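You operate a simulated robot arm through the tools that you are given. There is no shell and no other tool. Be economical: measure what you need, move in short steps, check, and stop when the job is done.

You run a simulated two-armed robot. Do the job below in one go: nothing can be reset, and whatever is moved stays where it is left.

Task
Put the 8 mm nozzle from the top of the mould bench on the deck of the vibrating table and the 4 mm nozzle on the black lifting socket. Press the bleed button two times. Take the yellow bucket and leave it on the shelf under the sorting table. The order is free. Set down upright: nozzle.

It is judged by the outcome, as a careful person would: the job done as asked, and still so three seconds after it is handed in. It fails if anything else is knocked over, pushed out of place, dropped, spilled or broken.

Robot
Two 7-joint arms with fingered hands on one trunk, on a base that drives. Base frame: it is fixed to the floor where the robot stands at the start and does not move with it; the origin is under the middle of the robot, x ahead of it, y to its left, z up; the surface under the hand at the start is at about z = 0.88. Readings come in m, rad, newtons and seconds.
The left shoulder is at the start at [0.069, 0.152, 1.091], the right one opposite. With the tool pointing down near the work surface each hand reaches from about 0.46 to 0.84 m from the robot's upright axis, wherever it stands, measured 20 degrees to its own side. Places, roughly: bleed button [0.6, 1.2, 0.9]; deck of the vibrating table (26x18 cm) [-2.5, -2.3, 0.86]; shelf under the sorting table [-6.1, -0.4, 0.2]; yellow bucket [-7.75, -0.25, 1]. Payload 3.8 kg a hand.
Tool frame (each hand has its own): the origin (TCP) lies between the finger pads and is the grasp point; the fingertips stand 0.03 m ahead of it; z points along the fingers, y is the line along which they close. Largest opening 0.104 m; the body of the gripper starts 0.035 m behind the TCP. The gripper is a hand of 5 fingers: y runs from the thumb to the fingers, the wrist lies at [-0.015, -0.104, -0.178] in the tool frame.
Orientation is that of the tool frame in the base frame, as a unit quaternion [w, x, y, z]. With the fingers straight down and the wrist toward the robot, the tool's x, y and z point along [0, 1, 0], [1, 0, 0] and [0, 0, -1] of the base frame.

Tools
- The arms move only by the tool send_rows. It takes "left_deltas", "right_deltas" or both (then of equal length, played together; a hand with none holds still); each is a list of rows, each a list of 6 numbers: the shift along the tool's x, y, z in m, then the turn, a rotation vector about the tool's x, y, z in rad. In form: [[tx, ty, tz, rx, ry, rz], ...]. A call has 1 to 10 rows; each row is the pose to reach, as a shift and turn from the pose commanded when the call began, along the tool's axes at that moment. Each row takes 0.2 s and may step no farther than 0.05 m and 0.15 rad from the row before; otherwise, the whole call is refused. Where a pose cannot be reached the arm comes as near as it can. A force on the tool above 40 N (or 10 N above the force at the start of the call, whichever is more), or a blocked arm, ends the call early, and 0.2 s more pass. In this call time passes only in rows, and 0.2 s behind the last. The reply holds the time, the measured pose of the TCP, the force on the tool along the base axes, the opening and the grip force, in the units named above and with some noise, with the torque about the TCP (base axes, N m) and any sound that the robot's microphone picked up.
- Cameras (640 x 400 px; columns grow to the right, rows downward): "scene" is now at [0.1875, 0.0067, 1.2301]; the picture's right is [0.11, -0.99, -0.02], its down [-0.55, -0.04, -0.84] and it looks along [0.83, 0.10, -0.55] (base axes); focal length 258 px, centre (320, 200). "left" rides on the left gripper at [-0.08, -0.078, -0.141] in its tool frame; the picture's right is [-0.78, -0.30, 0.56], its down [0.53, -0.78, 0.33] and it looks along [0.33, 0.56, 0.76] (tool axes); focal length 247 px, centre (320, 200). "right" rides on the right gripper at [0.08, -0.078, -0.141] in its tool frame; the picture's right is [-0.78, 0.30, -0.56], its down [-0.53, -0.78, 0.33] and it looks along [-0.33, 0.56, 0.76] (tool axes); focal length 247 px, centre (320, 200). There is no depth. A picture from a camera that has moved, and an enlarged one, comes with that camera's place and axes in the base frame and with its lens. The place of the scene camera against the robot may be out by one fixed shift of up to 0.018 m in any direction.
- grab_frame(camera): a new picture of that camera. The clock stands still meanwhile.
- raise_lower(by): slides the trunk up (or, below 0, down) by that many m; the arms and the scene camera ride with it, the base frame stays. It gives what a move gives, with no picture.
- roll_base(legs): drives the robot by 1 to 6 legs, each [ahead, left, turn to the left] in m, m and rad, along the robot's own axes; the way and the turn of a leg run together, so that a leg with both is an arc; at most 1.5 m and 3.142 rad a leg. The arms and the cameras ride along, it lands a little off, and it stops where it bumps. It gives what a move gives.
- finger_targets(index, middle, ring, little, thumb_bend, thumb_turn, hand): sets how far each is bent, from 0 (flat) to 1 (curled in); at 0.3 the hand is open as for a grip, at 0.7 the pads meet at the TCP. One left out holds its place. A second passes; each finger stops where it meets its share of the squeeze, and holds until it gets a number again. It is the only way to open and close the hand. It gives what a move gives, with no picture; readings hold the bend of each and the force on index, middle, ring, little, thumb and palm. thumb_turn goes from beside the hand (0) to across from the fingers (1), as for a grip.
- aim_head(pan, tilt): turns the head with the scene camera to pan (to the left, within 1.396 rad either way) and tilt (down, from -0.506 to 1.204), counted from straight ahead of the robot. It gives what a move gives.
- inspect(camera, box): a new picture of the part [left, top, right, bottom] of that camera's present view, enlarged. The clock stands still meanwhile.
- job_done(): hands the job in; it is judged then, once.

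Work in short steps. Places have to be worked out from the pictures, the camera data and where the tool is seen: move nearer, look again, correct. Check each grasp and each placing, and mend what went wrong. You have 165 turns and 138 pictures in all, those below and enlarged ones among them. Open the grippers and draw the arms clear of the work before you hand the job in, unless the task says otherwise; then end with one line.

The tools are called after "Emit:" as a command line: name --argument value ..., lists and objects as JSON in quotes. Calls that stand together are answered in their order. send_rows: Moves the arms, as the interface text tells. Its arguments: {"type":"object","properties":{"left_deltas":{"type":"array","items":{"type":"array","items":{"type":"number"}}},"right_deltas":{"type":"array","items":{"type":"array","items":{"type":"number"}}}},"required":[]} The other tools are called the same way: raise_lower (by) slides the trunk up or down; finger_targets (index, middle, ring, little, thumb_bend, thumb_turn, hand) moves the fingers one by one; roll_base (legs) drives the base; aim_head (pan, tilt) turns the head that bears the scene camera; grab_frame (camera) takes a picture; inspect (camera, box) takes an enlarged picture of a part of a camera's view; job_done () hands the job in.

At the start:

```text
time: 0.0
left_eef_pos: [0.4196, 0.2506, 1.0816]
left_orientation: [0.0, 0.707, 0.707, 0.0]
left_wrist_force: [0.1, -0.2, 0.2]
left_wrist_torque: [0.0, -0.03, 0.03]
left_gripper_width: 0.1038
left_grasp_force: 0.0
left_shape: jaw
left_bend: [0.3, 0.3, 0.3, 0.3, 0.3, 0.98]
left_finger forces: [0.0, 0.0, 0.0, 0.0, 0.0, 0.0]
right_eef_pos: [0.5922, -0.168, 1.0988]
right_orientation: [0.001, 0.707, 0.707, 0.0]
right_wrist_force: [0.4, -0.4, 0.3]
right_wrist_torque: [0.0, -0.04, -0.01]
right_gripper_width: 0.1036
right_grasp_force: 0.0
right_shape: jaw
right_bend: [0.3, 0.3, 0.3, 0.3, 0.3, 0.98]
right_finger forces: [0.1, 0.0, 0.1, 0.1, 0.1, 0.1]
trunk travel left (down, up): [-0.175, 0.281]
robot x, y, heading: [0.0013, -0.0039, -0.001]
head pan, tilt: [0.112, 0.372]
```

scene: 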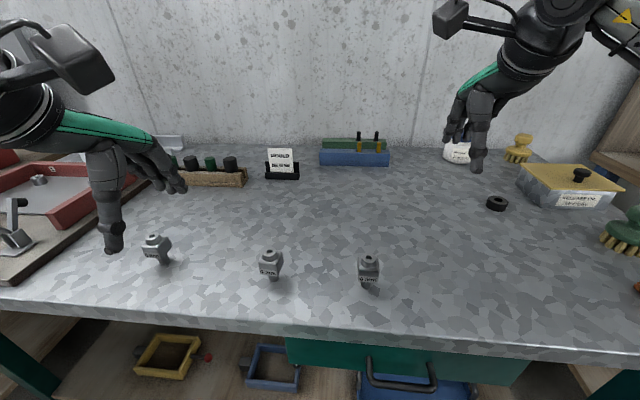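
right: 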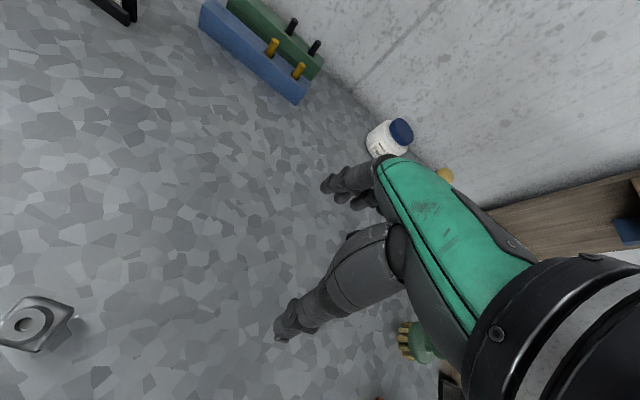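
left: 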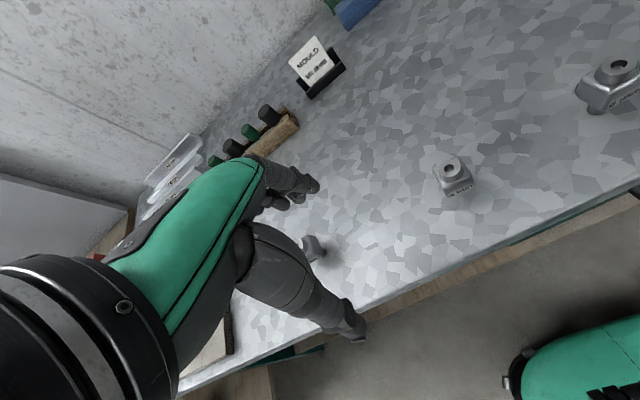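

The picture shows three nozzles on the bench ahead; I enlarge them to read their labels, and look over the bench to the left.

Emit:
inspect --camera "scene" --box '[120, 220, 400, 300]'

Emit:
inspect --camera "scene" --box '[400, 120, 640, 270]'

Emit:
aim_head --pan 1.0 --tilt 0.4

```text
2.29 times, centred on (260, 260) of scene
camera zoom: at [0.1875, 0.0067, 1.2301], right [0.11, -0.99, -0.02], down [-0.55, -0.04, -0.84], along [0.83, 0.1, -0.55], focal length 589 px, centre (457, 63)
```

zoom: 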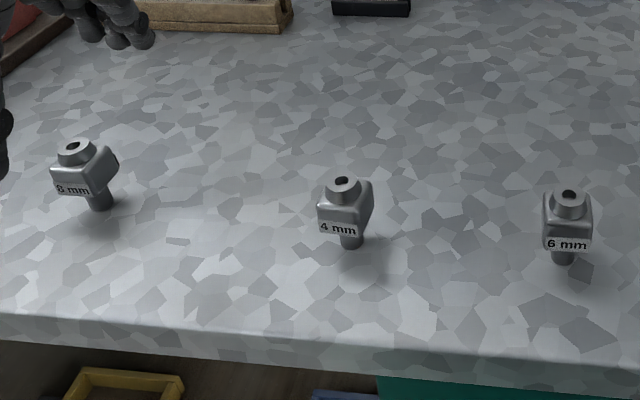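

```text
2.67 times, centred on (520, 195) of scene
camera zoom: at [0.1875, 0.0067, 1.2301], right [0.11, -0.99, -0.02], down [-0.55, -0.04, -0.84], along [0.83, 0.1, -0.55], focal length 687 px, centre (-213, 213)
```

zoom: 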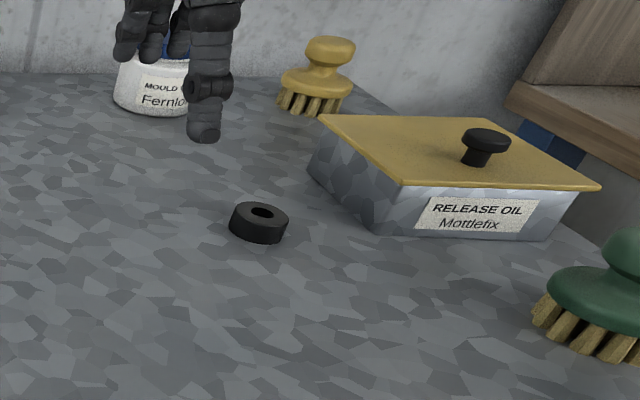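

```text
time: 1.2
left_eef_pos: [0.4208, 0.2502, 1.0809]
left_orientation: [0.0, 0.707, 0.707, 0.0]
left_wrist_force: [-0.1, 0.4, -0.7]
left_wrist_torque: [0.0, -0.03, -0.04]
left_gripper_width: 0.1036
left_grasp_force: 0.0
left_shape: jaw
left_bend: [0.3, 0.3, 0.3, 0.3, 0.3, 0.98]
left_finger forces: [0.0, 0.0, 0.0, 0.1, 0.0, 0.0]
right_eef_pos: [0.5913, -0.1683, 1.0996]
right_orientation: [0.0, 0.707, 0.707, 0.0]
right_wrist_force: [-0.5, -0.3, -1.0]
right_wrist_torque: [-0.02, -0.01, 0.03]
right_gripper_width: 0.1041
right_grasp_force: 0.0
right_shape: jaw
right_bend: [0.3, 0.3, 0.3, 0.3, 0.3, 0.98]
right_finger forces: [0.0, 0.0, 0.0, 0.0, 0.0, 0.0]
trunk travel left (down, up): [-0.175, 0.281]
robot x, y, heading: [-0.0001, -0.0012, -0.006]
head pan, tilt: [1.0, 0.4]
```

The left nozzle reads 8 mm, the middle one 4 mm, the right one 6 mm; the black ring near [0.72, -0.34] may be the lifting socket. I look left for the button.

Emit:
grab_frame --camera "scene"

Emit:
aim_head --pan -0.8 --tilt 0.4

Emit:
grab_frame --camera "scene"

```text
132 pictures are left
camera scene: at [0.1456, 0.0744, 1.2363], right [0.82, -0.54, -0.17], down [-0.4, -0.33, -0.86], along [0.41, 0.77, -0.48], focal length 258 px, centre (320, 200)
```

scene: 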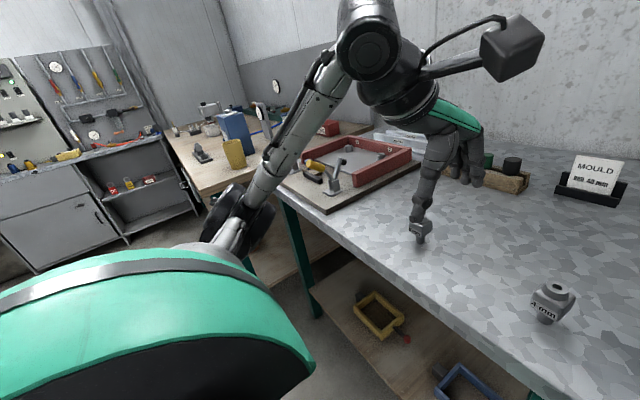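

```text
time: 3.0
left_eef_pos: [0.4186, 0.2496, 1.0807]
left_orientation: [0.0, 0.707, 0.707, -0.001]
left_wrist_force: [-0.7, -1.3, 0.1]
left_wrist_torque: [0.02, -0.01, -0.02]
left_gripper_width: 0.1038
left_grasp_force: 0.0
left_shape: jaw
left_bend: [0.3, 0.3, 0.3, 0.3, 0.3, 0.98]
left_finger forces: [0.1, 0.1, 0.0, 0.0, 0.1, 0.0]
right_eef_pos: [0.5919, -0.168, 1.0998]
right_orientation: [0.0, 0.707, 0.707, 0.0]
right_wrist_force: [-0.4, 0.3, 0.2]
right_wrist_torque: [0.02, 0.02, -0.01]
right_gripper_width: 0.1034
right_grasp_force: 0.0
right_shape: jaw
right_bend: [0.3, 0.3, 0.3, 0.3, 0.3, 0.98]
right_finger forces: [0.1, 0.0, 0.0, 0.1, 0.0, 0.0]
trunk travel left (down, up): [-0.175, 0.281]
robot x, y, heading: [-0.0002, -0.0008, -0.001]
head pan, tilt: [-0.799, 0.4]
```

```text
131 pictures are left
camera scene: at [0.1598, -0.0699, 1.2333], right [-0.7, -0.7, 0.15], down [-0.46, 0.28, -0.85], along [0.55, -0.66, -0.51], focal length 258 px, centre (320, 200)
```

scene: 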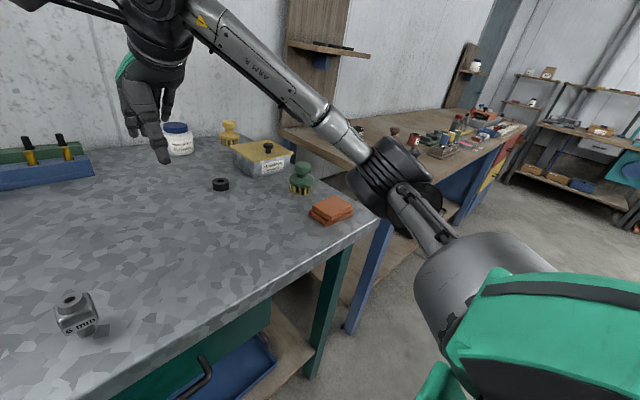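

The black ring is the only socket seen. I shift the base left and a bit back so the right hand can take the 4 mm nozzle.

Emit:
roll_base --legs '[[-0.1, 0, 0], [0, 0.28, 0]]'

Emit:
aim_head --pan 0.0 --tilt 0.6

Emit:
grab_frame --camera "right"

Emit:
grab_frame --camera "scene"

```text
time: 5.7
left_eef_pos: [0.3188, 0.5312, 1.0822]
left_orientation: [0.0, 0.707, 0.707, 0.0]
left_wrist_force: [0.6, 0.3, -0.8]
left_wrist_torque: [-0.02, 0.03, -0.01]
left_gripper_width: 0.1037
left_grasp_force: 0.1
left_shape: jaw
left_bend: [0.3, 0.3, 0.3, 0.3, 0.3, 0.98]
left_finger forces: [0.0, 0.0, 0.1, 0.0, 0.0, 0.0]
right_eef_pos: [0.4925, 0.1121, 1.0988]
right_orientation: [0.001, 0.707, 0.707, 0.0]
right_wrist_force: [0.2, 0.0, 0.5]
right_wrist_torque: [-0.02, -0.02, 0.02]
right_gripper_width: 0.1038
right_grasp_force: 0.1
right_shape: jaw
right_bend: [0.3, 0.3, 0.3, 0.3, 0.3, 0.98]
right_finger forces: [0.0, 0.1, 0.0, 0.0, 0.1, 0.0]
trunk travel left (down, up): [-0.175, 0.281]
robot x, y, heading: [-0.1007, 0.2801, 0.006]
head pan, tilt: [-0.799, 0.4]
```

```text
time: 6.8
left_eef_pos: [0.319, 0.5316, 1.0811]
left_orientation: [0.0, 0.707, 0.707, 0.0]
left_wrist_force: [0.1, -0.1, 0.6]
left_wrist_torque: [-0.02, -0.01, 0.0]
left_gripper_width: 0.1036
left_grasp_force: 0.0
left_shape: jaw
left_bend: [0.3, 0.3, 0.3, 0.3, 0.3, 0.98]
left_finger forces: [0.0, 0.0, 0.1, 0.0, 0.0, 0.0]
right_eef_pos: [0.4913, 0.1138, 1.1001]
right_orientation: [0.0, 0.706, 0.708, 0.001]
right_wrist_force: [0.4, 0.0, 0.3]
right_wrist_torque: [-0.04, -0.02, -0.01]
right_gripper_width: 0.1036
right_grasp_force: 0.1
right_shape: jaw
right_bend: [0.3, 0.3, 0.3, 0.3, 0.3, 0.98]
right_finger forces: [0.1, 0.0, 0.0, 0.0, 0.0, 0.0]
trunk travel left (down, up): [-0.175, 0.281]
robot x, y, heading: [-0.0997, 0.2773, 0.001]
head pan, tilt: [0.0, 0.6]
```

```text
130 pictures are left
camera right: at [0.4145, 0.1937, 1.24], right [0.3, -0.78, 0.56], down [-0.78, -0.54, -0.33], along [0.56, -0.33, -0.76], focal length 247 px, centre (320, 200)
```

right: 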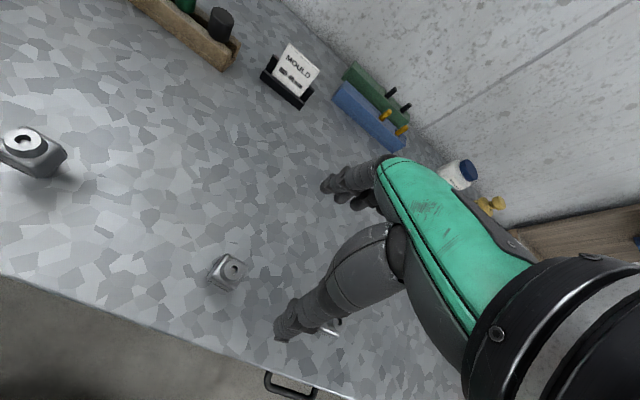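

```text
129 pictures are left
camera scene: at [0.0783, 0.2766, 1.2106], right [0.0, -1.0, 0.0], down [-0.72, 0.0, -0.69], along [0.69, 0.0, -0.72], focal length 258 px, centre (320, 200)
```

scene: 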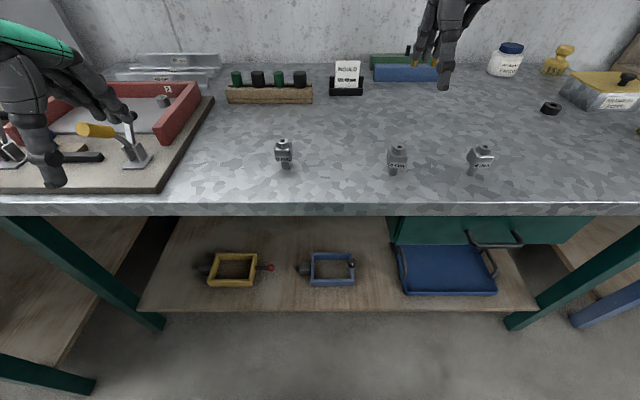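

The 4 mm nozzle shows near (228,272) in the right view, roughly [0.48, 0.135]. I enlarge it for its exact place and turn.

Emit:
inspect --camera "right" --box '[180, 232, 290, 302]'

Emit:
inspect --camera "scene" --box '[240, 120, 520, 200]'

```text
5.71 times, centred on (235, 267) of right
camera zoom: at [0.4145, 0.1937, 1.24], right [0.3, -0.78, 0.56], down [-0.78, -0.54, -0.33], along [0.56, -0.33, -0.76], focal length 1411 px, centre (806, -183)
```

zoom: 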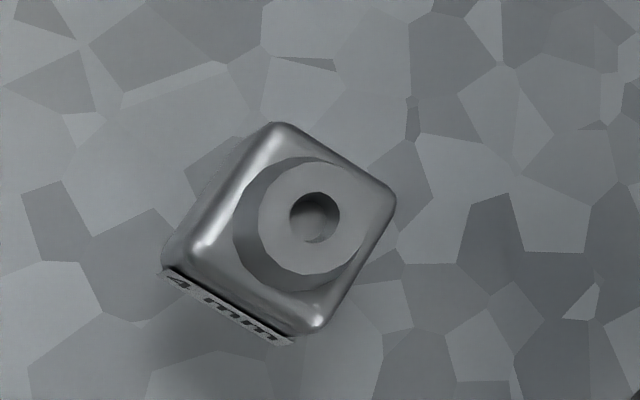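

```text
2.29 times, centred on (380, 160) of scene
camera zoom: at [0.0783, 0.2766, 1.2106], right [0.0, -1.0, 0.0], down [-0.72, 0.0, -0.69], along [0.69, 0.0, -0.72], focal length 589 px, centre (183, 291)
```

zoom: 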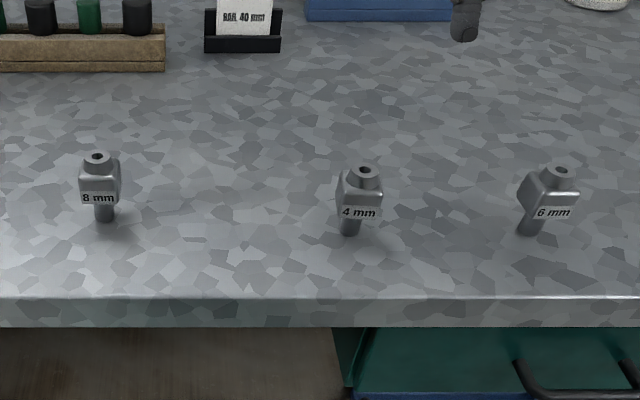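

The nozzle's faces lie within 5° of the base axes, top centre about [0.480, 0.134]. I bring the right hand above it to 1.02 and look again.

Emit:
send_rows --right_deltas '[[0.01, -0.006, 0.03, 0, 0, 0], [0.02, -0.011, 0.07, 0, 0, 0]]'

Emit:
grab_frame --camera "right"

```text
time: 7.4
left_eef_pos: [0.3201, 0.5313, 1.08]
left_orientation: [0.0, 0.707, 0.708, -0.001]
left_wrist_force: [0.0, 0.5, 1.0]
left_wrist_torque: [0.01, -0.01, 0.07]
left_gripper_width: 0.1036
left_grasp_force: 0.1
left_shape: jaw
left_bend: [0.3, 0.3, 0.3, 0.3, 0.3, 0.98]
left_finger forces: [0.0, 0.0, 0.0, 0.1, 0.1, 0.0]
right_eef_pos: [0.4805, 0.133, 1.0297]
right_orientation: [0.0, 0.707, 0.708, 0.0]
right_wrist_force: [-1.1, 0.8, -0.5]
right_wrist_torque: [0.01, -0.03, 0.01]
right_gripper_width: 0.1037
right_grasp_force: 0.0
right_shape: jaw
right_bend: [0.3, 0.3, 0.3, 0.3, 0.3, 0.98]
right_finger forces: [0.0, 0.0, 0.0, 0.1, 0.0, 0.1]
trunk travel left (down, up): [-0.175, 0.281]
robot x, y, heading: [-0.0997, 0.2784, 0.002]
head pan, tilt: [0.0, 0.6]
```

```text
126 pictures are left
camera right: at [0.4035, 0.2137, 1.1694], right [0.3, -0.78, 0.56], down [-0.78, -0.54, -0.33], along [0.56, -0.33, -0.76], focal length 247 px, centre (320, 200)
```

right: 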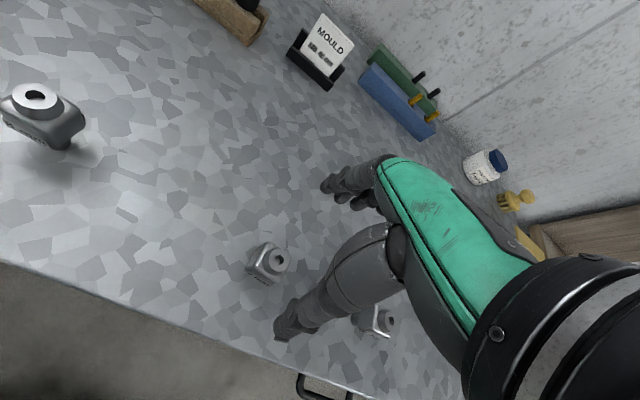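

Triangulated top: about [0.481, 0.135, 0.947]. I lower the open hand straight over it to TCP z ≈ 0.92.

Emit:
send_rows --right_deltas '[[0.002, 0, 0.04, 0, 0, 0], [0.002, 0, 0.08, 0, 0, 0], [0.002, 0, 0.108, 0, 0, 0]]'

Emit:
grab_frame --camera "right"

```text
time: 8.2
left_eef_pos: [0.3198, 0.5307, 1.081]
left_orientation: [0.0, 0.707, 0.707, 0.001]
left_wrist_force: [-0.1, 0.0, -0.9]
left_wrist_torque: [0.0, -0.02, -0.01]
left_gripper_width: 0.1037
left_grasp_force: 0.1
left_shape: jaw
left_bend: [0.3, 0.3, 0.3, 0.3, 0.3, 0.98]
left_finger forces: [0.0, 0.0, 0.1, 0.1, 0.0, 0.1]
right_eef_pos: [0.4806, 0.134, 0.9227]
right_orientation: [0.0, 0.707, 0.708, 0.001]
right_wrist_force: [0.3, 0.6, -0.2]
right_wrist_torque: [0.01, 0.03, -0.02]
right_gripper_width: 0.1039
right_grasp_force: 0.0
right_shape: jaw
right_bend: [0.3, 0.3, 0.3, 0.3, 0.3, 0.98]
right_finger forces: [0.0, 0.1, 0.1, 0.0, 0.0, 0.0]
trunk travel left (down, up): [-0.175, 0.281]
robot x, y, heading: [-0.1037, 0.281, 0.001]
head pan, tilt: [0.0, 0.6]
```

```text
125 pictures are left
camera right: at [0.4036, 0.2157, 1.0615], right [0.3, -0.78, 0.56], down [-0.78, -0.54, -0.33], along [0.56, -0.33, -0.76], focal length 247 px, centre (320, 200)
```

right: 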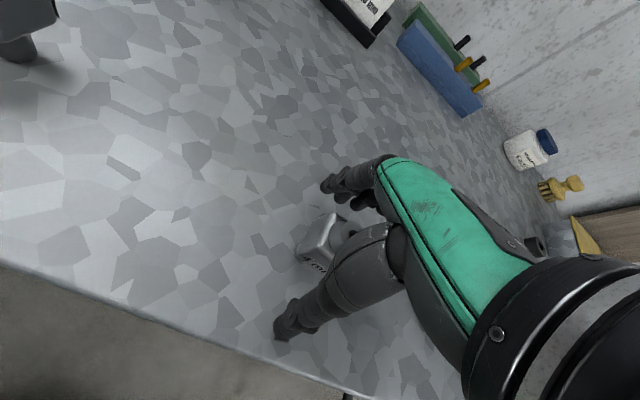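

The nozzle stands between thumb and fingers. I close the right hand.

Emit:
finger_targets --hand "right" --index 0.7 --middle 0.7 --ring 0.7 --little 0.7 --thumb_bend 0.7

Emit:
grab_frame --camera "right"

```text
time: 9.2
left_eef_pos: [0.3173, 0.5315, 1.0812]
left_orientation: [0.0, 0.707, 0.707, 0.0]
left_wrist_force: [-0.1, 0.1, -0.9]
left_wrist_torque: [0.0, -0.04, 0.02]
left_gripper_width: 0.1035
left_grasp_force: 0.1
left_shape: jaw
left_bend: [0.3, 0.3, 0.3, 0.3, 0.3, 0.98]
left_finger forces: [0.0, 0.0, 0.0, 0.0, 0.0, 0.0]
right_eef_pos: [0.4809, 0.1348, 0.9215]
right_orientation: [0.0, 0.706, 0.708, 0.001]
right_wrist_force: [-0.2, -0.4, 0.2]
right_wrist_torque: [-0.02, -0.04, 0.01]
right_gripper_width: 0.0236
right_grasp_force: 8.8
right_shape: fingers
right_bend: [0.62, 0.68, 0.7, 0.7, 0.62, 0.97]
right_finger forces: [6.6, 2.1, 0.1, 0.0, 9.2, 0.0]
trunk travel left (down, up): [-0.175, 0.281]
robot x, y, heading: [-0.1023, 0.2824, -0.001]
head pan, tilt: [0.0, 0.6]
```

```text
124 pictures are left
camera right: at [0.4037, 0.2156, 1.0617], right [0.3, -0.78, 0.56], down [-0.78, -0.54, -0.33], along [0.56, -0.33, -0.76], focal length 247 px, centre (320, 200)
```

right: 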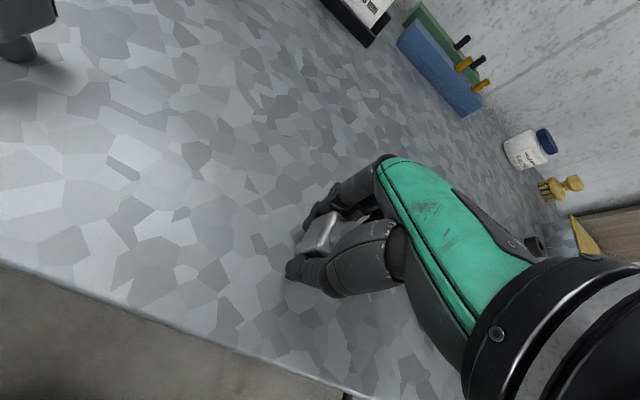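

Index, middle and thumb hold it. I lift 0.1 m and check with a picture.

Emit:
send_rows --right_deltas '[[0, 0, -0.03, 0, 0, 0], [0, 0, -0.07, 0, 0, 0], [0, 0, -0.11, 0, 0, 0]]'

Emit:
inspect --camera "right" --box '[240, 160, 400, 310]'

Emit:
grab_frame --camera "scene"

```text
time: 10.0
left_eef_pos: [0.3181, 0.5318, 1.0812]
left_orientation: [0.001, 0.707, 0.708, 0.0]
left_wrist_force: [-0.3, -0.5, 0.8]
left_wrist_torque: [0.0, 0.01, 0.03]
left_gripper_width: 0.104
left_grasp_force: 0.0
left_shape: jaw
left_bend: [0.3, 0.3, 0.3, 0.3, 0.3, 0.98]
left_finger forces: [0.1, 0.0, 0.0, 0.0, 0.1, 0.0]
right_eef_pos: [0.4806, 0.1337, 1.0321]
right_orientation: [0.0, 0.706, 0.708, 0.001]
right_wrist_force: [0.0, -0.5, -0.6]
right_wrist_torque: [0.0, 0.02, 0.01]
right_gripper_width: 0.0233
right_grasp_force: 9.1
right_shape: fingers
right_bend: [0.62, 0.68, 0.7, 0.7, 0.62, 0.97]
right_finger forces: [6.7, 2.0, 0.0, 0.1, 9.0, 0.0]
trunk travel left (down, up): [-0.175, 0.281]
robot x, y, heading: [-0.1039, 0.2778, 0.009]
head pan, tilt: [0.0, 0.6]
```

```text
2.67 times, centred on (320, 235) of right
camera zoom: at [0.4033, 0.215, 1.1733], right [0.3, -0.78, 0.56], down [-0.78, -0.54, -0.33], along [0.56, -0.33, -0.76], focal length 659 px, centre (320, 107)
```

zoom: 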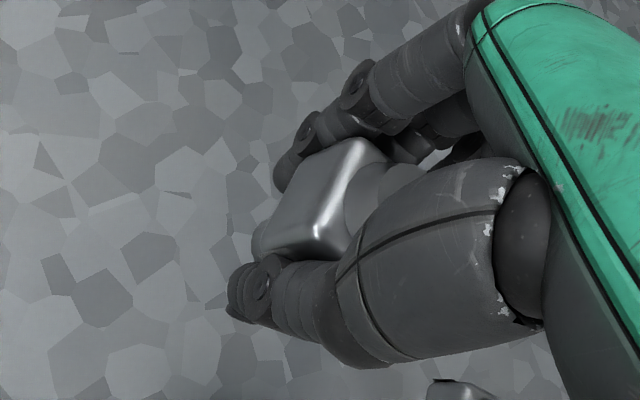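

```text
122 pictures are left
camera scene: at [0.078, 0.2769, 1.2106], right [0.0, -1.0, 0.0], down [-0.72, 0.0, -0.69], along [0.69, 0.0, -0.72], focal length 258 px, centre (320, 200)
```

scene: 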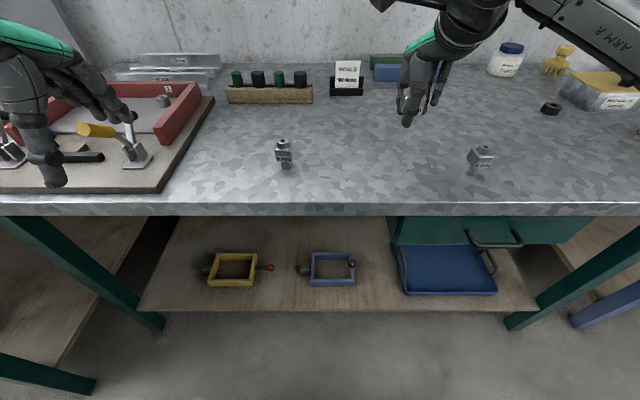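

It is held and upright. I drive right and ahead toward the black socket, with the nozzle kept at safe height.

Emit:
roll_base --legs '[[0, -0.37, 0], [0.1, 0, 0]]'

Emit:
aim_head --pan -0.4 --tilt 0.5

Emit:
grab_frame --camera "right"

Emit:
grab_frame --camera "scene"

```text
time: 13.1
left_eef_pos: [0.4186, 0.1585, 1.0807]
left_orientation: [0.0, 0.707, 0.707, 0.0]
left_wrist_force: [0.4, -0.2, 0.2]
left_wrist_torque: [0.02, 0.05, -0.01]
left_gripper_width: 0.1038
left_grasp_force: 0.1
left_shape: jaw
left_bend: [0.3, 0.3, 0.3, 0.3, 0.3, 0.98]
left_finger forces: [0.1, 0.0, 0.1, 0.0, 0.0, 0.1]
right_eef_pos: [0.5812, -0.2398, 1.0328]
right_orientation: [0.0, 0.707, 0.707, 0.0]
right_wrist_force: [0.6, 0.1, -0.7]
right_wrist_torque: [0.03, -0.01, -0.01]
right_gripper_width: 0.0231
right_grasp_force: 9.2
right_shape: fingers
right_bend: [0.62, 0.68, 0.7, 0.7, 0.62, 0.97]
right_finger forces: [6.8, 2.2, 0.0, 0.1, 9.0, 0.0]
trunk travel left (down, up): [-0.175, 0.281]
robot x, y, heading: [-0.005, -0.0917, -0.001]
head pan, tilt: [0.0, 0.6]
```

```text
time: 14.0
left_eef_pos: [0.4184, 0.1595, 1.0819]
left_orientation: [0.0, 0.707, 0.708, 0.0]
left_wrist_force: [0.8, 0.1, -0.5]
left_wrist_torque: [-0.01, 0.01, 0.01]
left_gripper_width: 0.1037
left_grasp_force: 0.0
left_shape: jaw
left_bend: [0.3, 0.3, 0.3, 0.3, 0.3, 0.98]
left_finger forces: [0.0, 0.0, 0.0, 0.1, 0.1, 0.0]
right_eef_pos: [0.5805, -0.2398, 1.0332]
right_orientation: [0.0, 0.707, 0.707, 0.0]
right_wrist_force: [0.6, 1.1, -1.3]
right_wrist_torque: [0.0, 0.01, 0.0]
right_gripper_width: 0.0232
right_grasp_force: 8.6
right_shape: fingers
right_bend: [0.62, 0.68, 0.7, 0.7, 0.62, 0.97]
right_finger forces: [6.5, 2.1, 0.0, 0.0, 9.1, 0.1]
trunk travel left (down, up): [-0.175, 0.281]
robot x, y, heading: [0.0018, -0.0913, -0.004]
head pan, tilt: [-0.4, 0.499]
```

```text
121 pictures are left
camera right: at [0.5032, -0.1575, 1.173], right [0.3, -0.78, 0.56], down [-0.78, -0.53, -0.33], along [0.56, -0.33, -0.76], focal length 247 px, centre (320, 200)
```

right: 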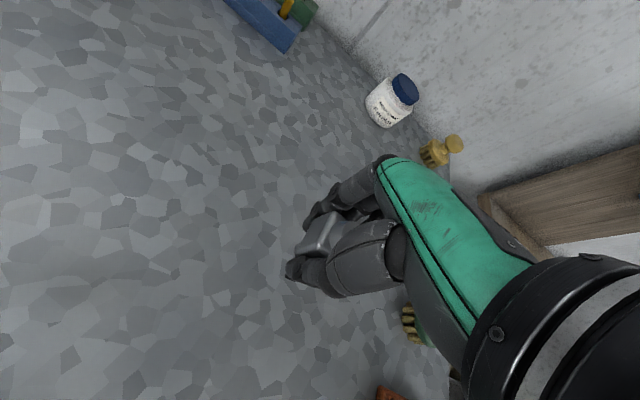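

```text
120 pictures are left
camera scene: at [0.1754, -0.1302, 1.2204], right [-0.38, -0.92, 0.08], down [-0.61, 0.19, -0.77], along [0.69, -0.34, -0.64], focal length 258 px, centre (320, 200)
```

scene: 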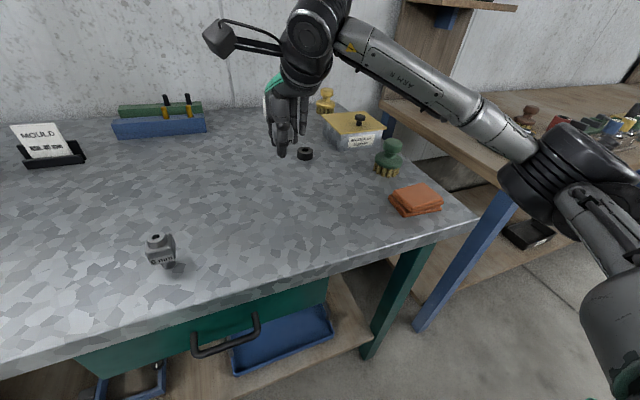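

From calibrating the scene camera against the 4 mm nozzle, I put the socket near [0.738, -0.325]. I move the hand over it at z 1.10, where the wrist camera sees past the fingers.

Emit:
send_rows --right_deltas '[[-0.017, 0.031, -0.014, 0, 0, 0], [-0.034, 0.063, -0.027, 0, 0, 0], [-0.051, 0.094, -0.04, 0, 0, 0], [-0.068, 0.126, -0.054, 0, 0, 0], [-0.085, 0.157, -0.067, 0, 0, 0]]'

Emit:
grab_frame --camera "right"

```text
time: 15.2
left_eef_pos: [0.4198, 0.1601, 1.0814]
left_orientation: [0.001, 0.708, 0.706, 0.001]
left_wrist_force: [-0.4, 1.1, 0.3]
left_wrist_torque: [0.01, -0.03, -0.02]
left_gripper_width: 0.1038
left_grasp_force: 0.0
left_shape: jaw
left_bend: [0.3, 0.3, 0.3, 0.3, 0.3, 0.98]
left_finger forces: [0.0, 0.0, 0.0, 0.0, 0.1, 0.1]
right_eef_pos: [0.7384, -0.3244, 1.1006]
right_orientation: [0.001, 0.706, 0.708, -0.001]
right_wrist_force: [-0.5, 0.3, -1.3]
right_wrist_torque: [0.0, -0.01, -0.01]
right_gripper_width: 0.023
right_grasp_force: 8.4
right_shape: fingers
right_bend: [0.62, 0.68, 0.7, 0.7, 0.62, 0.97]
right_finger forces: [6.6, 2.1, 0.0, 0.1, 8.8, 0.0]
trunk travel left (down, up): [-0.175, 0.281]
robot x, y, heading: [0.0009, -0.0895, 0.001]
head pan, tilt: [-0.4, 0.499]
```

```text
119 pictures are left
camera right: at [0.661, -0.2417, 1.2394], right [0.3, -0.78, 0.56], down [-0.78, -0.54, -0.33], along [0.56, -0.33, -0.76], focal length 247 px, centre (320, 200)
```

right: 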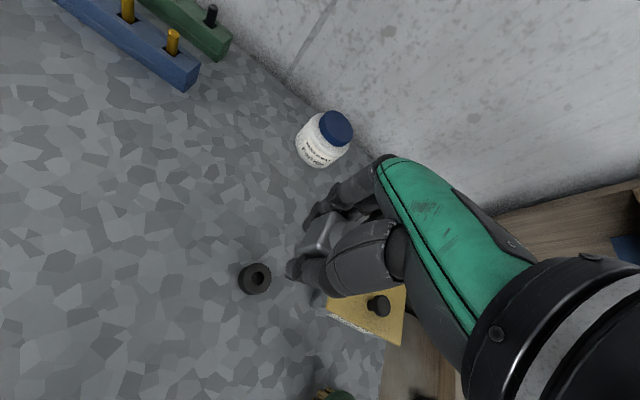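

The socket is seen clearly; I enlarge it, and also the nozzle in the hand, to fix both places.

Emit:
inspect --camera "right" --box '[210, 245, 306, 305]'

Emit:
inspect --camera "scene" --box '[220, 90, 380, 190]'

```text
6.67 times, centred on (258, 275) of right
camera zoom: at [0.661, -0.2417, 1.2394], right [0.3, -0.78, 0.56], down [-0.78, -0.54, -0.33], along [0.56, -0.33, -0.76], focal length 1646 px, centre (733, -300)
```

zoom: 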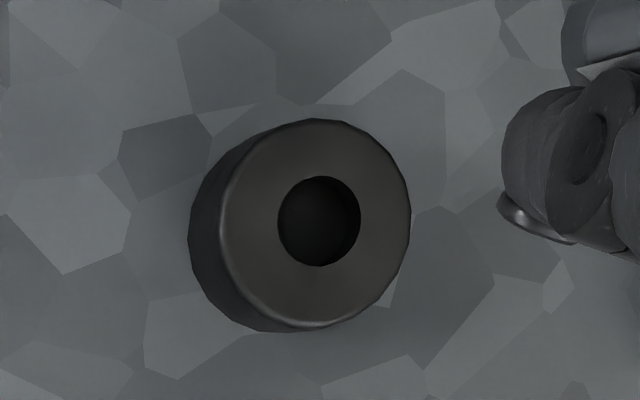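

```text
4.00 times, centred on (300, 140) of scene
camera zoom: at [0.1762, -0.1295, 1.2203], right [-0.38, -0.92, 0.08], down [-0.61, 0.19, -0.77], along [0.69, -0.34, -0.64], focal length 1031 px, centre (400, 440)
```

zoom: 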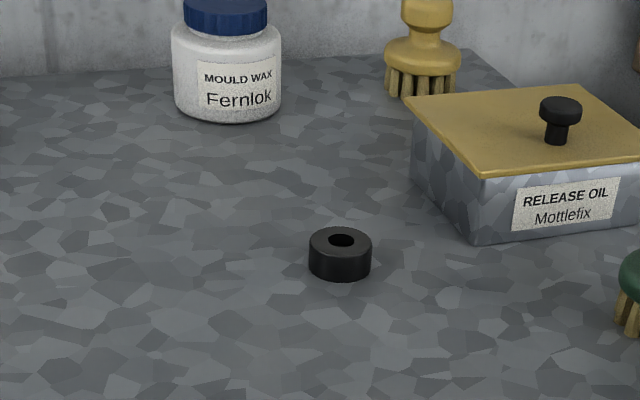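

I place the socket at about [0.742, -0.344], top near z 0.90, hole 17 mm. I bring the nozzle over it with its foot about 1.5 cm above the rim, then look from both cameras.

Emit:
send_rows --right_deltas '[[-0.0196, 0.0036, 0.0, 0, 0, 0], [-0.0196, 0.0036, 0.04, 0, 0, 0], [-0.0196, 0.0036, 0.08, 0, 0, 0], [-0.0196, 0.0036, 0.12, 0, 0, 0], [-0.0196, 0.0036, 0.143, 0, 0, 0]]'

Emit:
inspect --camera "scene" --box '[250, 110, 360, 180]'

Emit:
inspect --camera "right" --box '[240, 190, 400, 290]'

```text
time: 16.4
left_eef_pos: [0.4197, 0.1584, 1.0813]
left_orientation: [0.0, 0.707, 0.707, 0.0]
left_wrist_force: [0.1, 1.2, 0.5]
left_wrist_torque: [0.0, -0.01, -0.01]
left_gripper_width: 0.1037
left_grasp_force: 0.1
left_shape: jaw
left_bend: [0.3, 0.3, 0.3, 0.3, 0.3, 0.98]
left_finger forces: [0.1, 0.0, 0.0, 0.0, 0.0, 0.0]
right_eef_pos: [0.7419, -0.3426, 0.9543]
right_orientation: [0.0, 0.707, 0.707, 0.001]
right_wrist_force: [0.4, 0.3, -1.2]
right_wrist_torque: [0.01, -0.01, 0.03]
right_gripper_width: 0.0228
right_grasp_force: 8.7
right_shape: fingers
right_bend: [0.62, 0.68, 0.7, 0.7, 0.62, 0.97]
right_finger forces: [6.5, 2.2, 0.1, 0.0, 8.8, 0.0]
trunk travel left (down, up): [-0.175, 0.281]
robot x, y, heading: [-0.0002, -0.0936, -0.002]
head pan, tilt: [-0.4, 0.499]
```

```text
5.71 times, centred on (305, 145) of scene
camera zoom: at [0.176, -0.1304, 1.2203], right [-0.38, -0.92, 0.08], down [-0.61, 0.19, -0.77], along [0.69, -0.34, -0.64], focal length 1472 px, centre (406, 514)
```

zoom: 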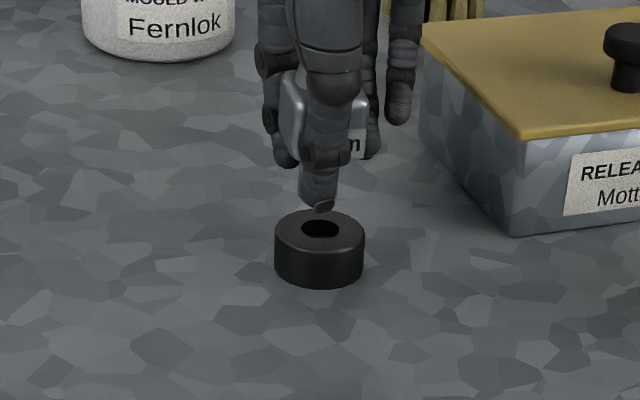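

```text
4.00 times, centred on (320, 240) of right
camera zoom: at [0.664, -0.2625, 1.0961], right [0.3, -0.78, 0.56], down [-0.78, -0.53, -0.33], along [0.56, -0.33, -0.76], focal length 988 px, centre (320, 40)
```

zoom: 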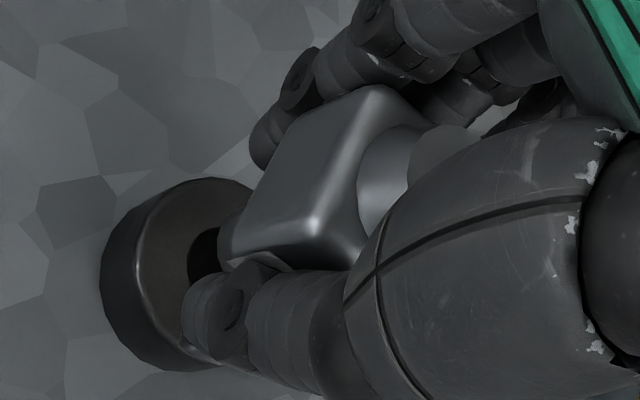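

Alignment looks close; I enlarge the gap between stem and hole for a finer check.

Emit:
inspect --camera "right" --box '[260, 228, 324, 288]'

Emit:
inspect --camera "scene" --box '[285, 120, 325, 165]'

```text
6.67 times, centred on (292, 258) of right
camera zoom: at [0.664, -0.2625, 1.0961], right [0.3, -0.78, 0.56], down [-0.78, -0.53, -0.33], along [0.56, -0.33, -0.76], focal length 1646 px, centre (507, -187)
```

zoom: 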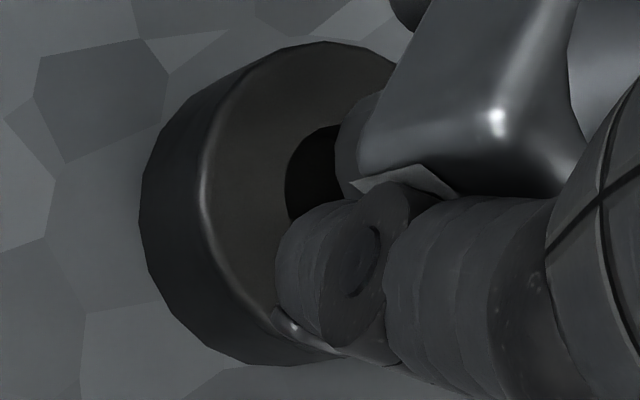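

```text
8.89 times, centred on (305, 142) of scene
camera zoom: at [0.176, -0.1304, 1.2203], right [-0.38, -0.92, 0.08], down [-0.61, 0.19, -0.77], along [0.69, -0.34, -0.64], focal length 2290 px, centre (453, 711)
```

zoom: 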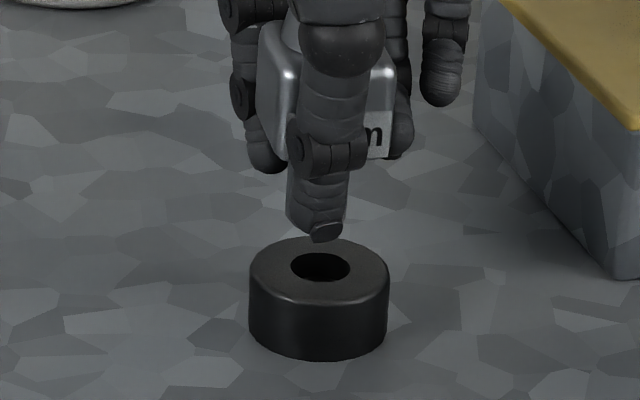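

Stem and hole line up within about a millimetre in both views. I lower gently in small steps, watching the force.

Emit:
send_rows --right_deltas '[[0, 0, 0.008, 0, 0, 0], [0, 0, 0.014, 0, 0, 0]]'

Emit:
inspect --camera "right" --box '[260, 228, 324, 288]'

Emit:
inspect --camera "scene" --box '[285, 120, 325, 165]'

```text
time: 17.0
left_eef_pos: [0.4173, 0.1589, 1.0802]
left_orientation: [0.0, 0.707, 0.708, 0.0]
left_wrist_force: [0.5, -1.1, -0.4]
left_wrist_torque: [0.02, 0.01, 0.01]
left_gripper_width: 0.1037
left_grasp_force: 0.1
left_shape: jaw
left_bend: [0.3, 0.3, 0.3, 0.3, 0.3, 0.98]
left_finger forces: [0.0, 0.0, 0.1, 0.0, 0.0, 0.0]
right_eef_pos: [0.7414, -0.3429, 0.9417]
right_orientation: [0.0, 0.708, 0.706, 0.001]
right_wrist_force: [-0.3, -0.5, -0.6]
right_wrist_torque: [-0.01, 0.0, -0.02]
right_gripper_width: 0.0231
right_grasp_force: 8.9
right_shape: fingers
right_bend: [0.62, 0.68, 0.7, 0.7, 0.62, 0.97]
right_finger forces: [6.5, 2.2, 0.0, 0.0, 8.9, 0.1]
trunk travel left (down, up): [-0.175, 0.281]
robot x, y, heading: [-0.002, -0.0942, -0.001]
head pan, tilt: [-0.4, 0.499]
```

```text
6.67 times, centred on (292, 258) of right
camera zoom: at [0.6644, -0.262, 1.0825], right [0.3, -0.78, 0.56], down [-0.78, -0.53, -0.33], along [0.55, -0.33, -0.76], focal length 1646 px, centre (507, -187)
```

zoom: 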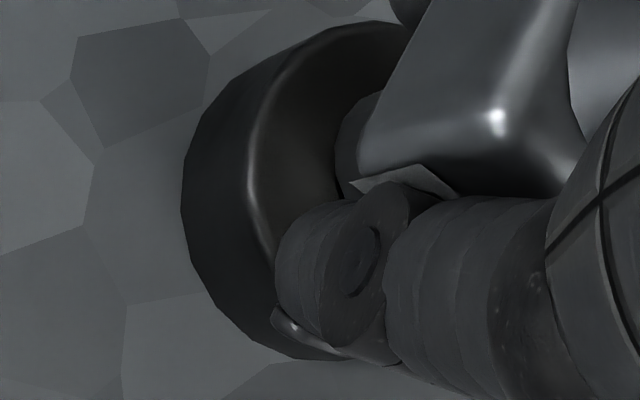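

```text
8.89 times, centred on (305, 142) of scene
camera zoom: at [0.1758, -0.1303, 1.2203], right [-0.38, -0.92, 0.08], down [-0.61, 0.19, -0.77], along [0.69, -0.34, -0.64], focal length 2290 px, centre (453, 711)
```

zoom: 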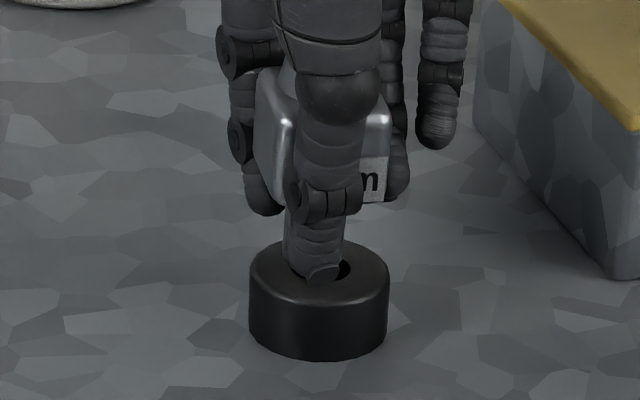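

The stem sits right over the hole and the force is nil. I lower 8 mm more in 2 mm steps.

Emit:
send_rows --right_deltas '[[0, 0, 0.003, 0, 0, 0], [0, 0, 0.006, 0, 0, 0], [0, 0, 0.008, 0, 0, 0]]'

Emit:
inspect --camera "right" --box '[260, 228, 324, 288]'

Emit:
inspect --camera "scene" --box '[285, 120, 325, 165]'

```text
time: 17.8
left_eef_pos: [0.4172, 0.1596, 1.0825]
left_orientation: [0.001, 0.707, 0.707, 0.001]
left_wrist_force: [0.7, 0.1, 0.7]
left_wrist_torque: [0.01, -0.03, 0.03]
left_gripper_width: 0.1038
left_grasp_force: 0.1
left_shape: jaw
left_bend: [0.3, 0.3, 0.3, 0.3, 0.3, 0.98]
left_finger forces: [0.0, 0.0, 0.0, 0.1, 0.0, 0.1]
right_eef_pos: [0.7402, -0.3418, 0.935]
right_orientation: [0.0, 0.707, 0.708, 0.002]
right_wrist_force: [0.3, -0.7, 8.2]
right_wrist_torque: [0.01, -0.04, 0.01]
right_gripper_width: 0.0204
right_grasp_force: 8.0
right_shape: fingers
right_bend: [0.63, 0.68, 0.7, 0.7, 0.64, 0.97]
right_finger forces: [6.9, 2.4, 0.0, 0.1, 7.9, 0.0]
trunk travel left (down, up): [-0.175, 0.281]
robot x, y, heading: [-0.0005, -0.091, -0.0]
head pan, tilt: [-0.4, 0.499]
```

```text
6.67 times, centred on (292, 258) of right
camera zoom: at [0.6631, -0.2617, 1.0765], right [0.29, -0.78, 0.56], down [-0.78, -0.53, -0.33], along [0.56, -0.33, -0.76], focal length 1646 px, centre (507, -187)
```

zoom: 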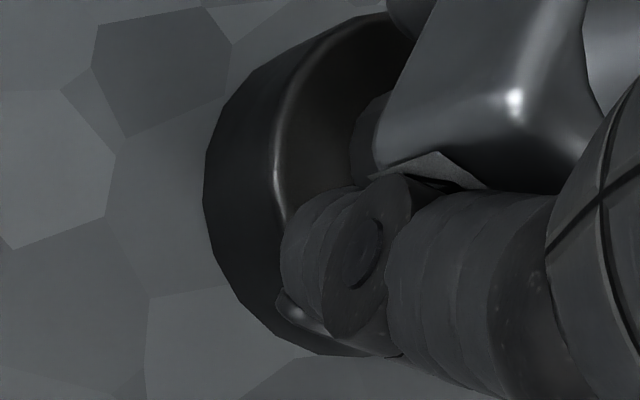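

```text
8.89 times, centred on (305, 142) of scene
camera zoom: at [0.1745, -0.1299, 1.2207], right [-0.38, -0.92, 0.08], down [-0.61, 0.19, -0.77], along [0.69, -0.34, -0.63], focal length 2290 px, centre (453, 711)
```

zoom: 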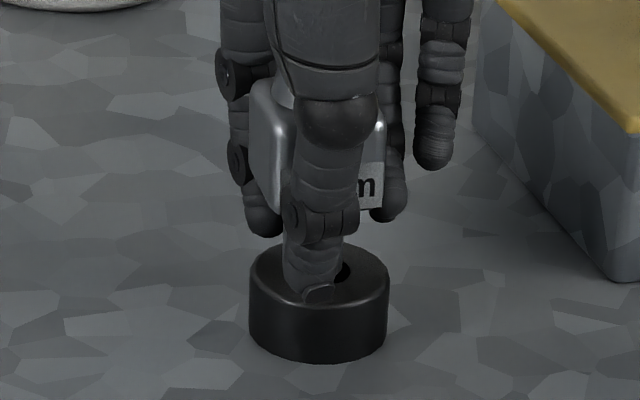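

Contact at 8 N: the stem rides on the rim. I back up 6 mm and measure the twin 6 mm nozzle's stem to judge the fit.

Emit:
send_rows --right_deltas '[[0, 0, -0.006, 0, 0, 0]]'

Emit:
inspect --camera "scene" --box '[140, 225, 184, 275]'

Emit:
inspect --camera "right" --box '[260, 228, 324, 288]'

Emit:
inspect --camera "scene" --box '[285, 120, 325, 165]'

```text
time: 18.2
left_eef_pos: [0.4192, 0.1578, 1.0798]
left_orientation: [0.0, 0.707, 0.707, 0.001]
left_wrist_force: [0.6, 0.1, 0.5]
left_wrist_torque: [0.03, 0.0, 0.03]
left_gripper_width: 0.1037
left_grasp_force: 0.0
left_shape: jaw
left_bend: [0.3, 0.3, 0.3, 0.3, 0.3, 0.98]
left_finger forces: [0.0, 0.0, 0.0, 0.1, 0.1, 0.1]
right_eef_pos: [0.7409, -0.3443, 0.9378]
right_orientation: [-0.001, 0.708, 0.706, -0.003]
right_wrist_force: [-0.6, 1.9, -1.4]
right_wrist_torque: [0.01, 0.02, -0.02]
right_gripper_width: 0.0204
right_grasp_force: 8.3
right_shape: fingers
right_bend: [0.63, 0.68, 0.7, 0.7, 0.64, 0.97]
right_finger forces: [7.4, 1.7, 0.0, 0.0, 8.1, 0.0]
trunk travel left (down, up): [-0.175, 0.281]
robot x, y, heading: [-0.0021, -0.091, -0.004]
head pan, tilt: [-0.4, 0.499]
```

```text
8.00 times, centred on (162, 250) of scene
camera zoom: at [0.1763, -0.1304, 1.22], right [-0.38, -0.92, 0.08], down [-0.61, 0.19, -0.77], along [0.69, -0.34, -0.64], focal length 2061 px, centre (1584, -200)
```

zoom: 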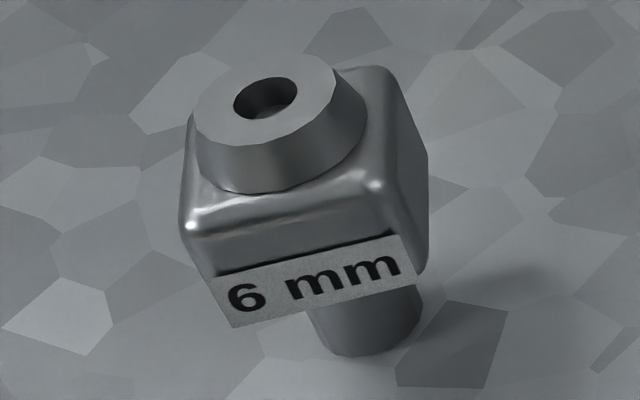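

```text
6.67 times, centred on (292, 258) of right
camera zoom: at [0.6644, -0.2622, 1.0784], right [0.3, -0.78, 0.56], down [-0.78, -0.53, -0.33], along [0.55, -0.34, -0.76], focal length 1646 px, centre (507, -187)
```

zoom: 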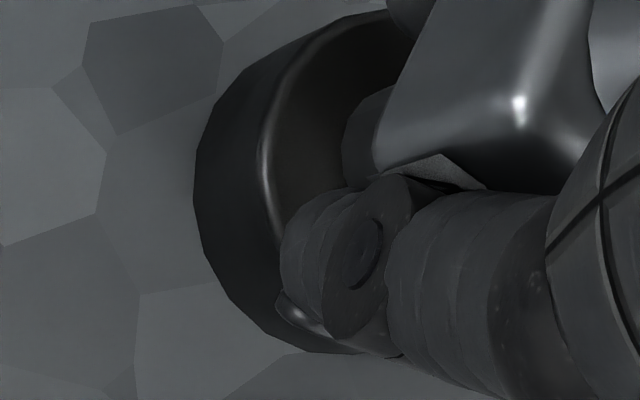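

```text
8.89 times, centred on (305, 142) of scene
camera zoom: at [0.1763, -0.1304, 1.22], right [-0.38, -0.92, 0.08], down [-0.61, 0.19, -0.77], along [0.69, -0.34, -0.64], focal length 2290 px, centre (453, 711)
```

zoom: 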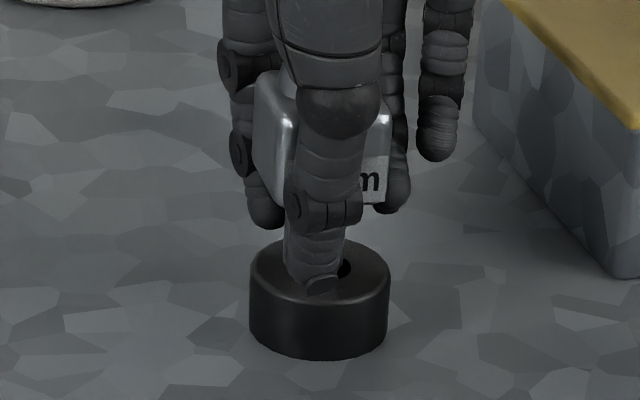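

The stem (~16 mm) should enter the hole (~17 mm); it sits about 1.5 mm off toward +y. I shift by 1.6 mm in -y, 0.5 mm in x and press lightly.

Emit:
send_rows --right_deltas '[[-0.0016, 0.0005, -0.001, 0, 0, 0], [-0.0016, 0.0005, 0.002, 0, 0, 0], [-0.0016, 0.0005, 0.005, 0, 0, 0]]'

Emit:
inspect --camera "right" --box '[260, 228, 324, 288]'

Emit:
inspect --camera "scene" --box '[285, 120, 325, 165]'

```text
time: 19.0
left_eef_pos: [0.4187, 0.1592, 1.0816]
left_orientation: [0.0, 0.707, 0.707, 0.001]
left_wrist_force: [-0.1, -0.1, 0.1]
left_wrist_torque: [-0.01, 0.01, 0.0]
left_gripper_width: 0.1038
left_grasp_force: 0.1
left_shape: jaw
left_bend: [0.3, 0.3, 0.3, 0.3, 0.3, 0.98]
left_finger forces: [0.0, 0.0, 0.1, 0.0, 0.1, 0.1]
right_eef_pos: [0.7415, -0.3439, 0.9377]
right_orientation: [0.0, 0.707, 0.707, 0.0]
right_wrist_force: [0.5, 0.8, 2.1]
right_wrist_torque: [0.04, -0.03, -0.01]
right_gripper_width: 0.0206
right_grasp_force: 8.2
right_shape: fingers
right_bend: [0.63, 0.69, 0.7, 0.7, 0.64, 0.97]
right_finger forces: [7.1, 2.0, 0.0, 0.0, 7.9, 0.0]
trunk travel left (down, up): [-0.175, 0.281]
robot x, y, heading: [-0.0001, -0.0933, -0.002]
head pan, tilt: [-0.4, 0.499]
```

```text
6.67 times, centred on (292, 258) of right
camera zoom: at [0.6639, -0.2631, 1.0771], right [0.29, -0.78, 0.56], down [-0.78, -0.53, -0.33], along [0.56, -0.33, -0.76], focal length 1646 px, centre (507, -187)
```

zoom: 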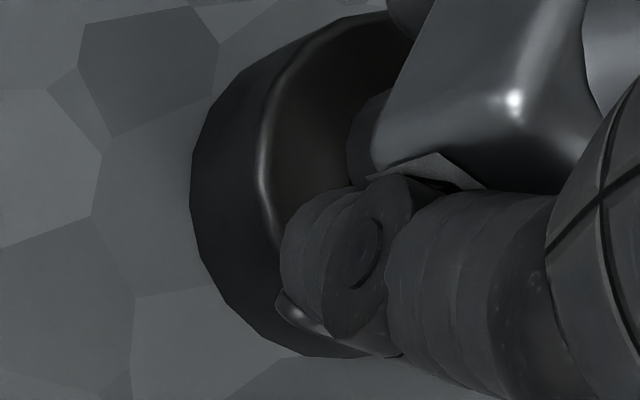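

```text
8.89 times, centred on (305, 142) of scene
camera zoom: at [0.1749, -0.1299, 1.2206], right [-0.38, -0.92, 0.08], down [-0.61, 0.19, -0.77], along [0.69, -0.34, -0.63], focal length 2290 px, centre (453, 711)
```

zoom: 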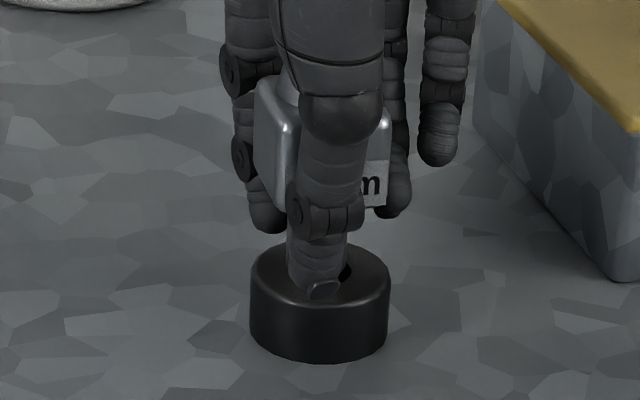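

Light contact (2 N) at the rim still. I enlarge the spot beside the thumb where the hole shows.

Emit:
inspect --camera "scene" --box '[300, 136, 316, 148]'

Emit:
inspect --camera "right" --box '[280, 225, 312, 250]'

```text
16.00 times, centred on (308, 142) of scene
camera zoom: at [0.1749, -0.1299, 1.2206], right [-0.38, -0.92, 0.08], down [-0.61, 0.19, -0.77], along [0.69, -0.34, -0.63], focal length 4122 px, centre (512, 1128)
```

zoom: 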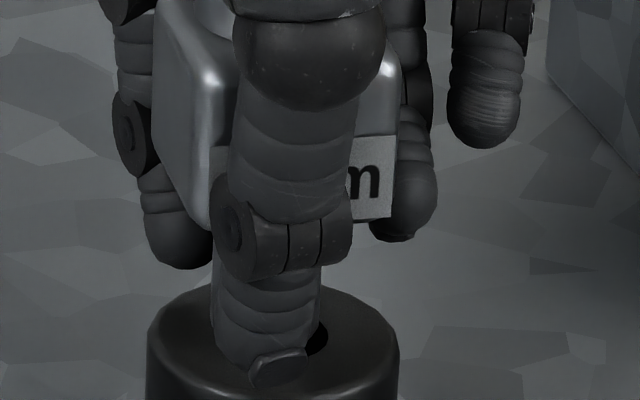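

```text
16.00 times, centred on (296, 238) of right
camera zoom: at [0.6639, -0.2631, 1.0771], right [0.29, -0.78, 0.56], down [-0.78, -0.53, -0.33], along [0.56, -0.33, -0.76], focal length 3952 px, centre (704, -400)
```

zoom: 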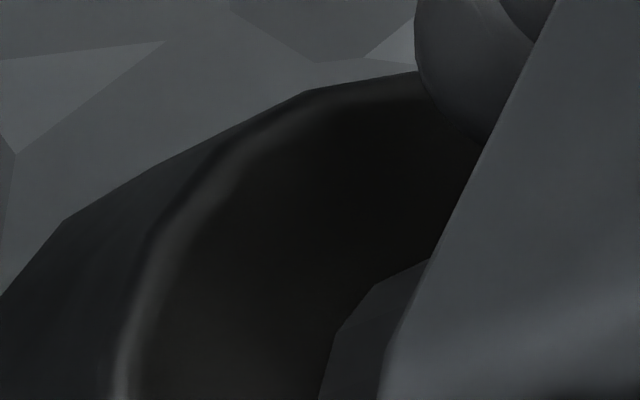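

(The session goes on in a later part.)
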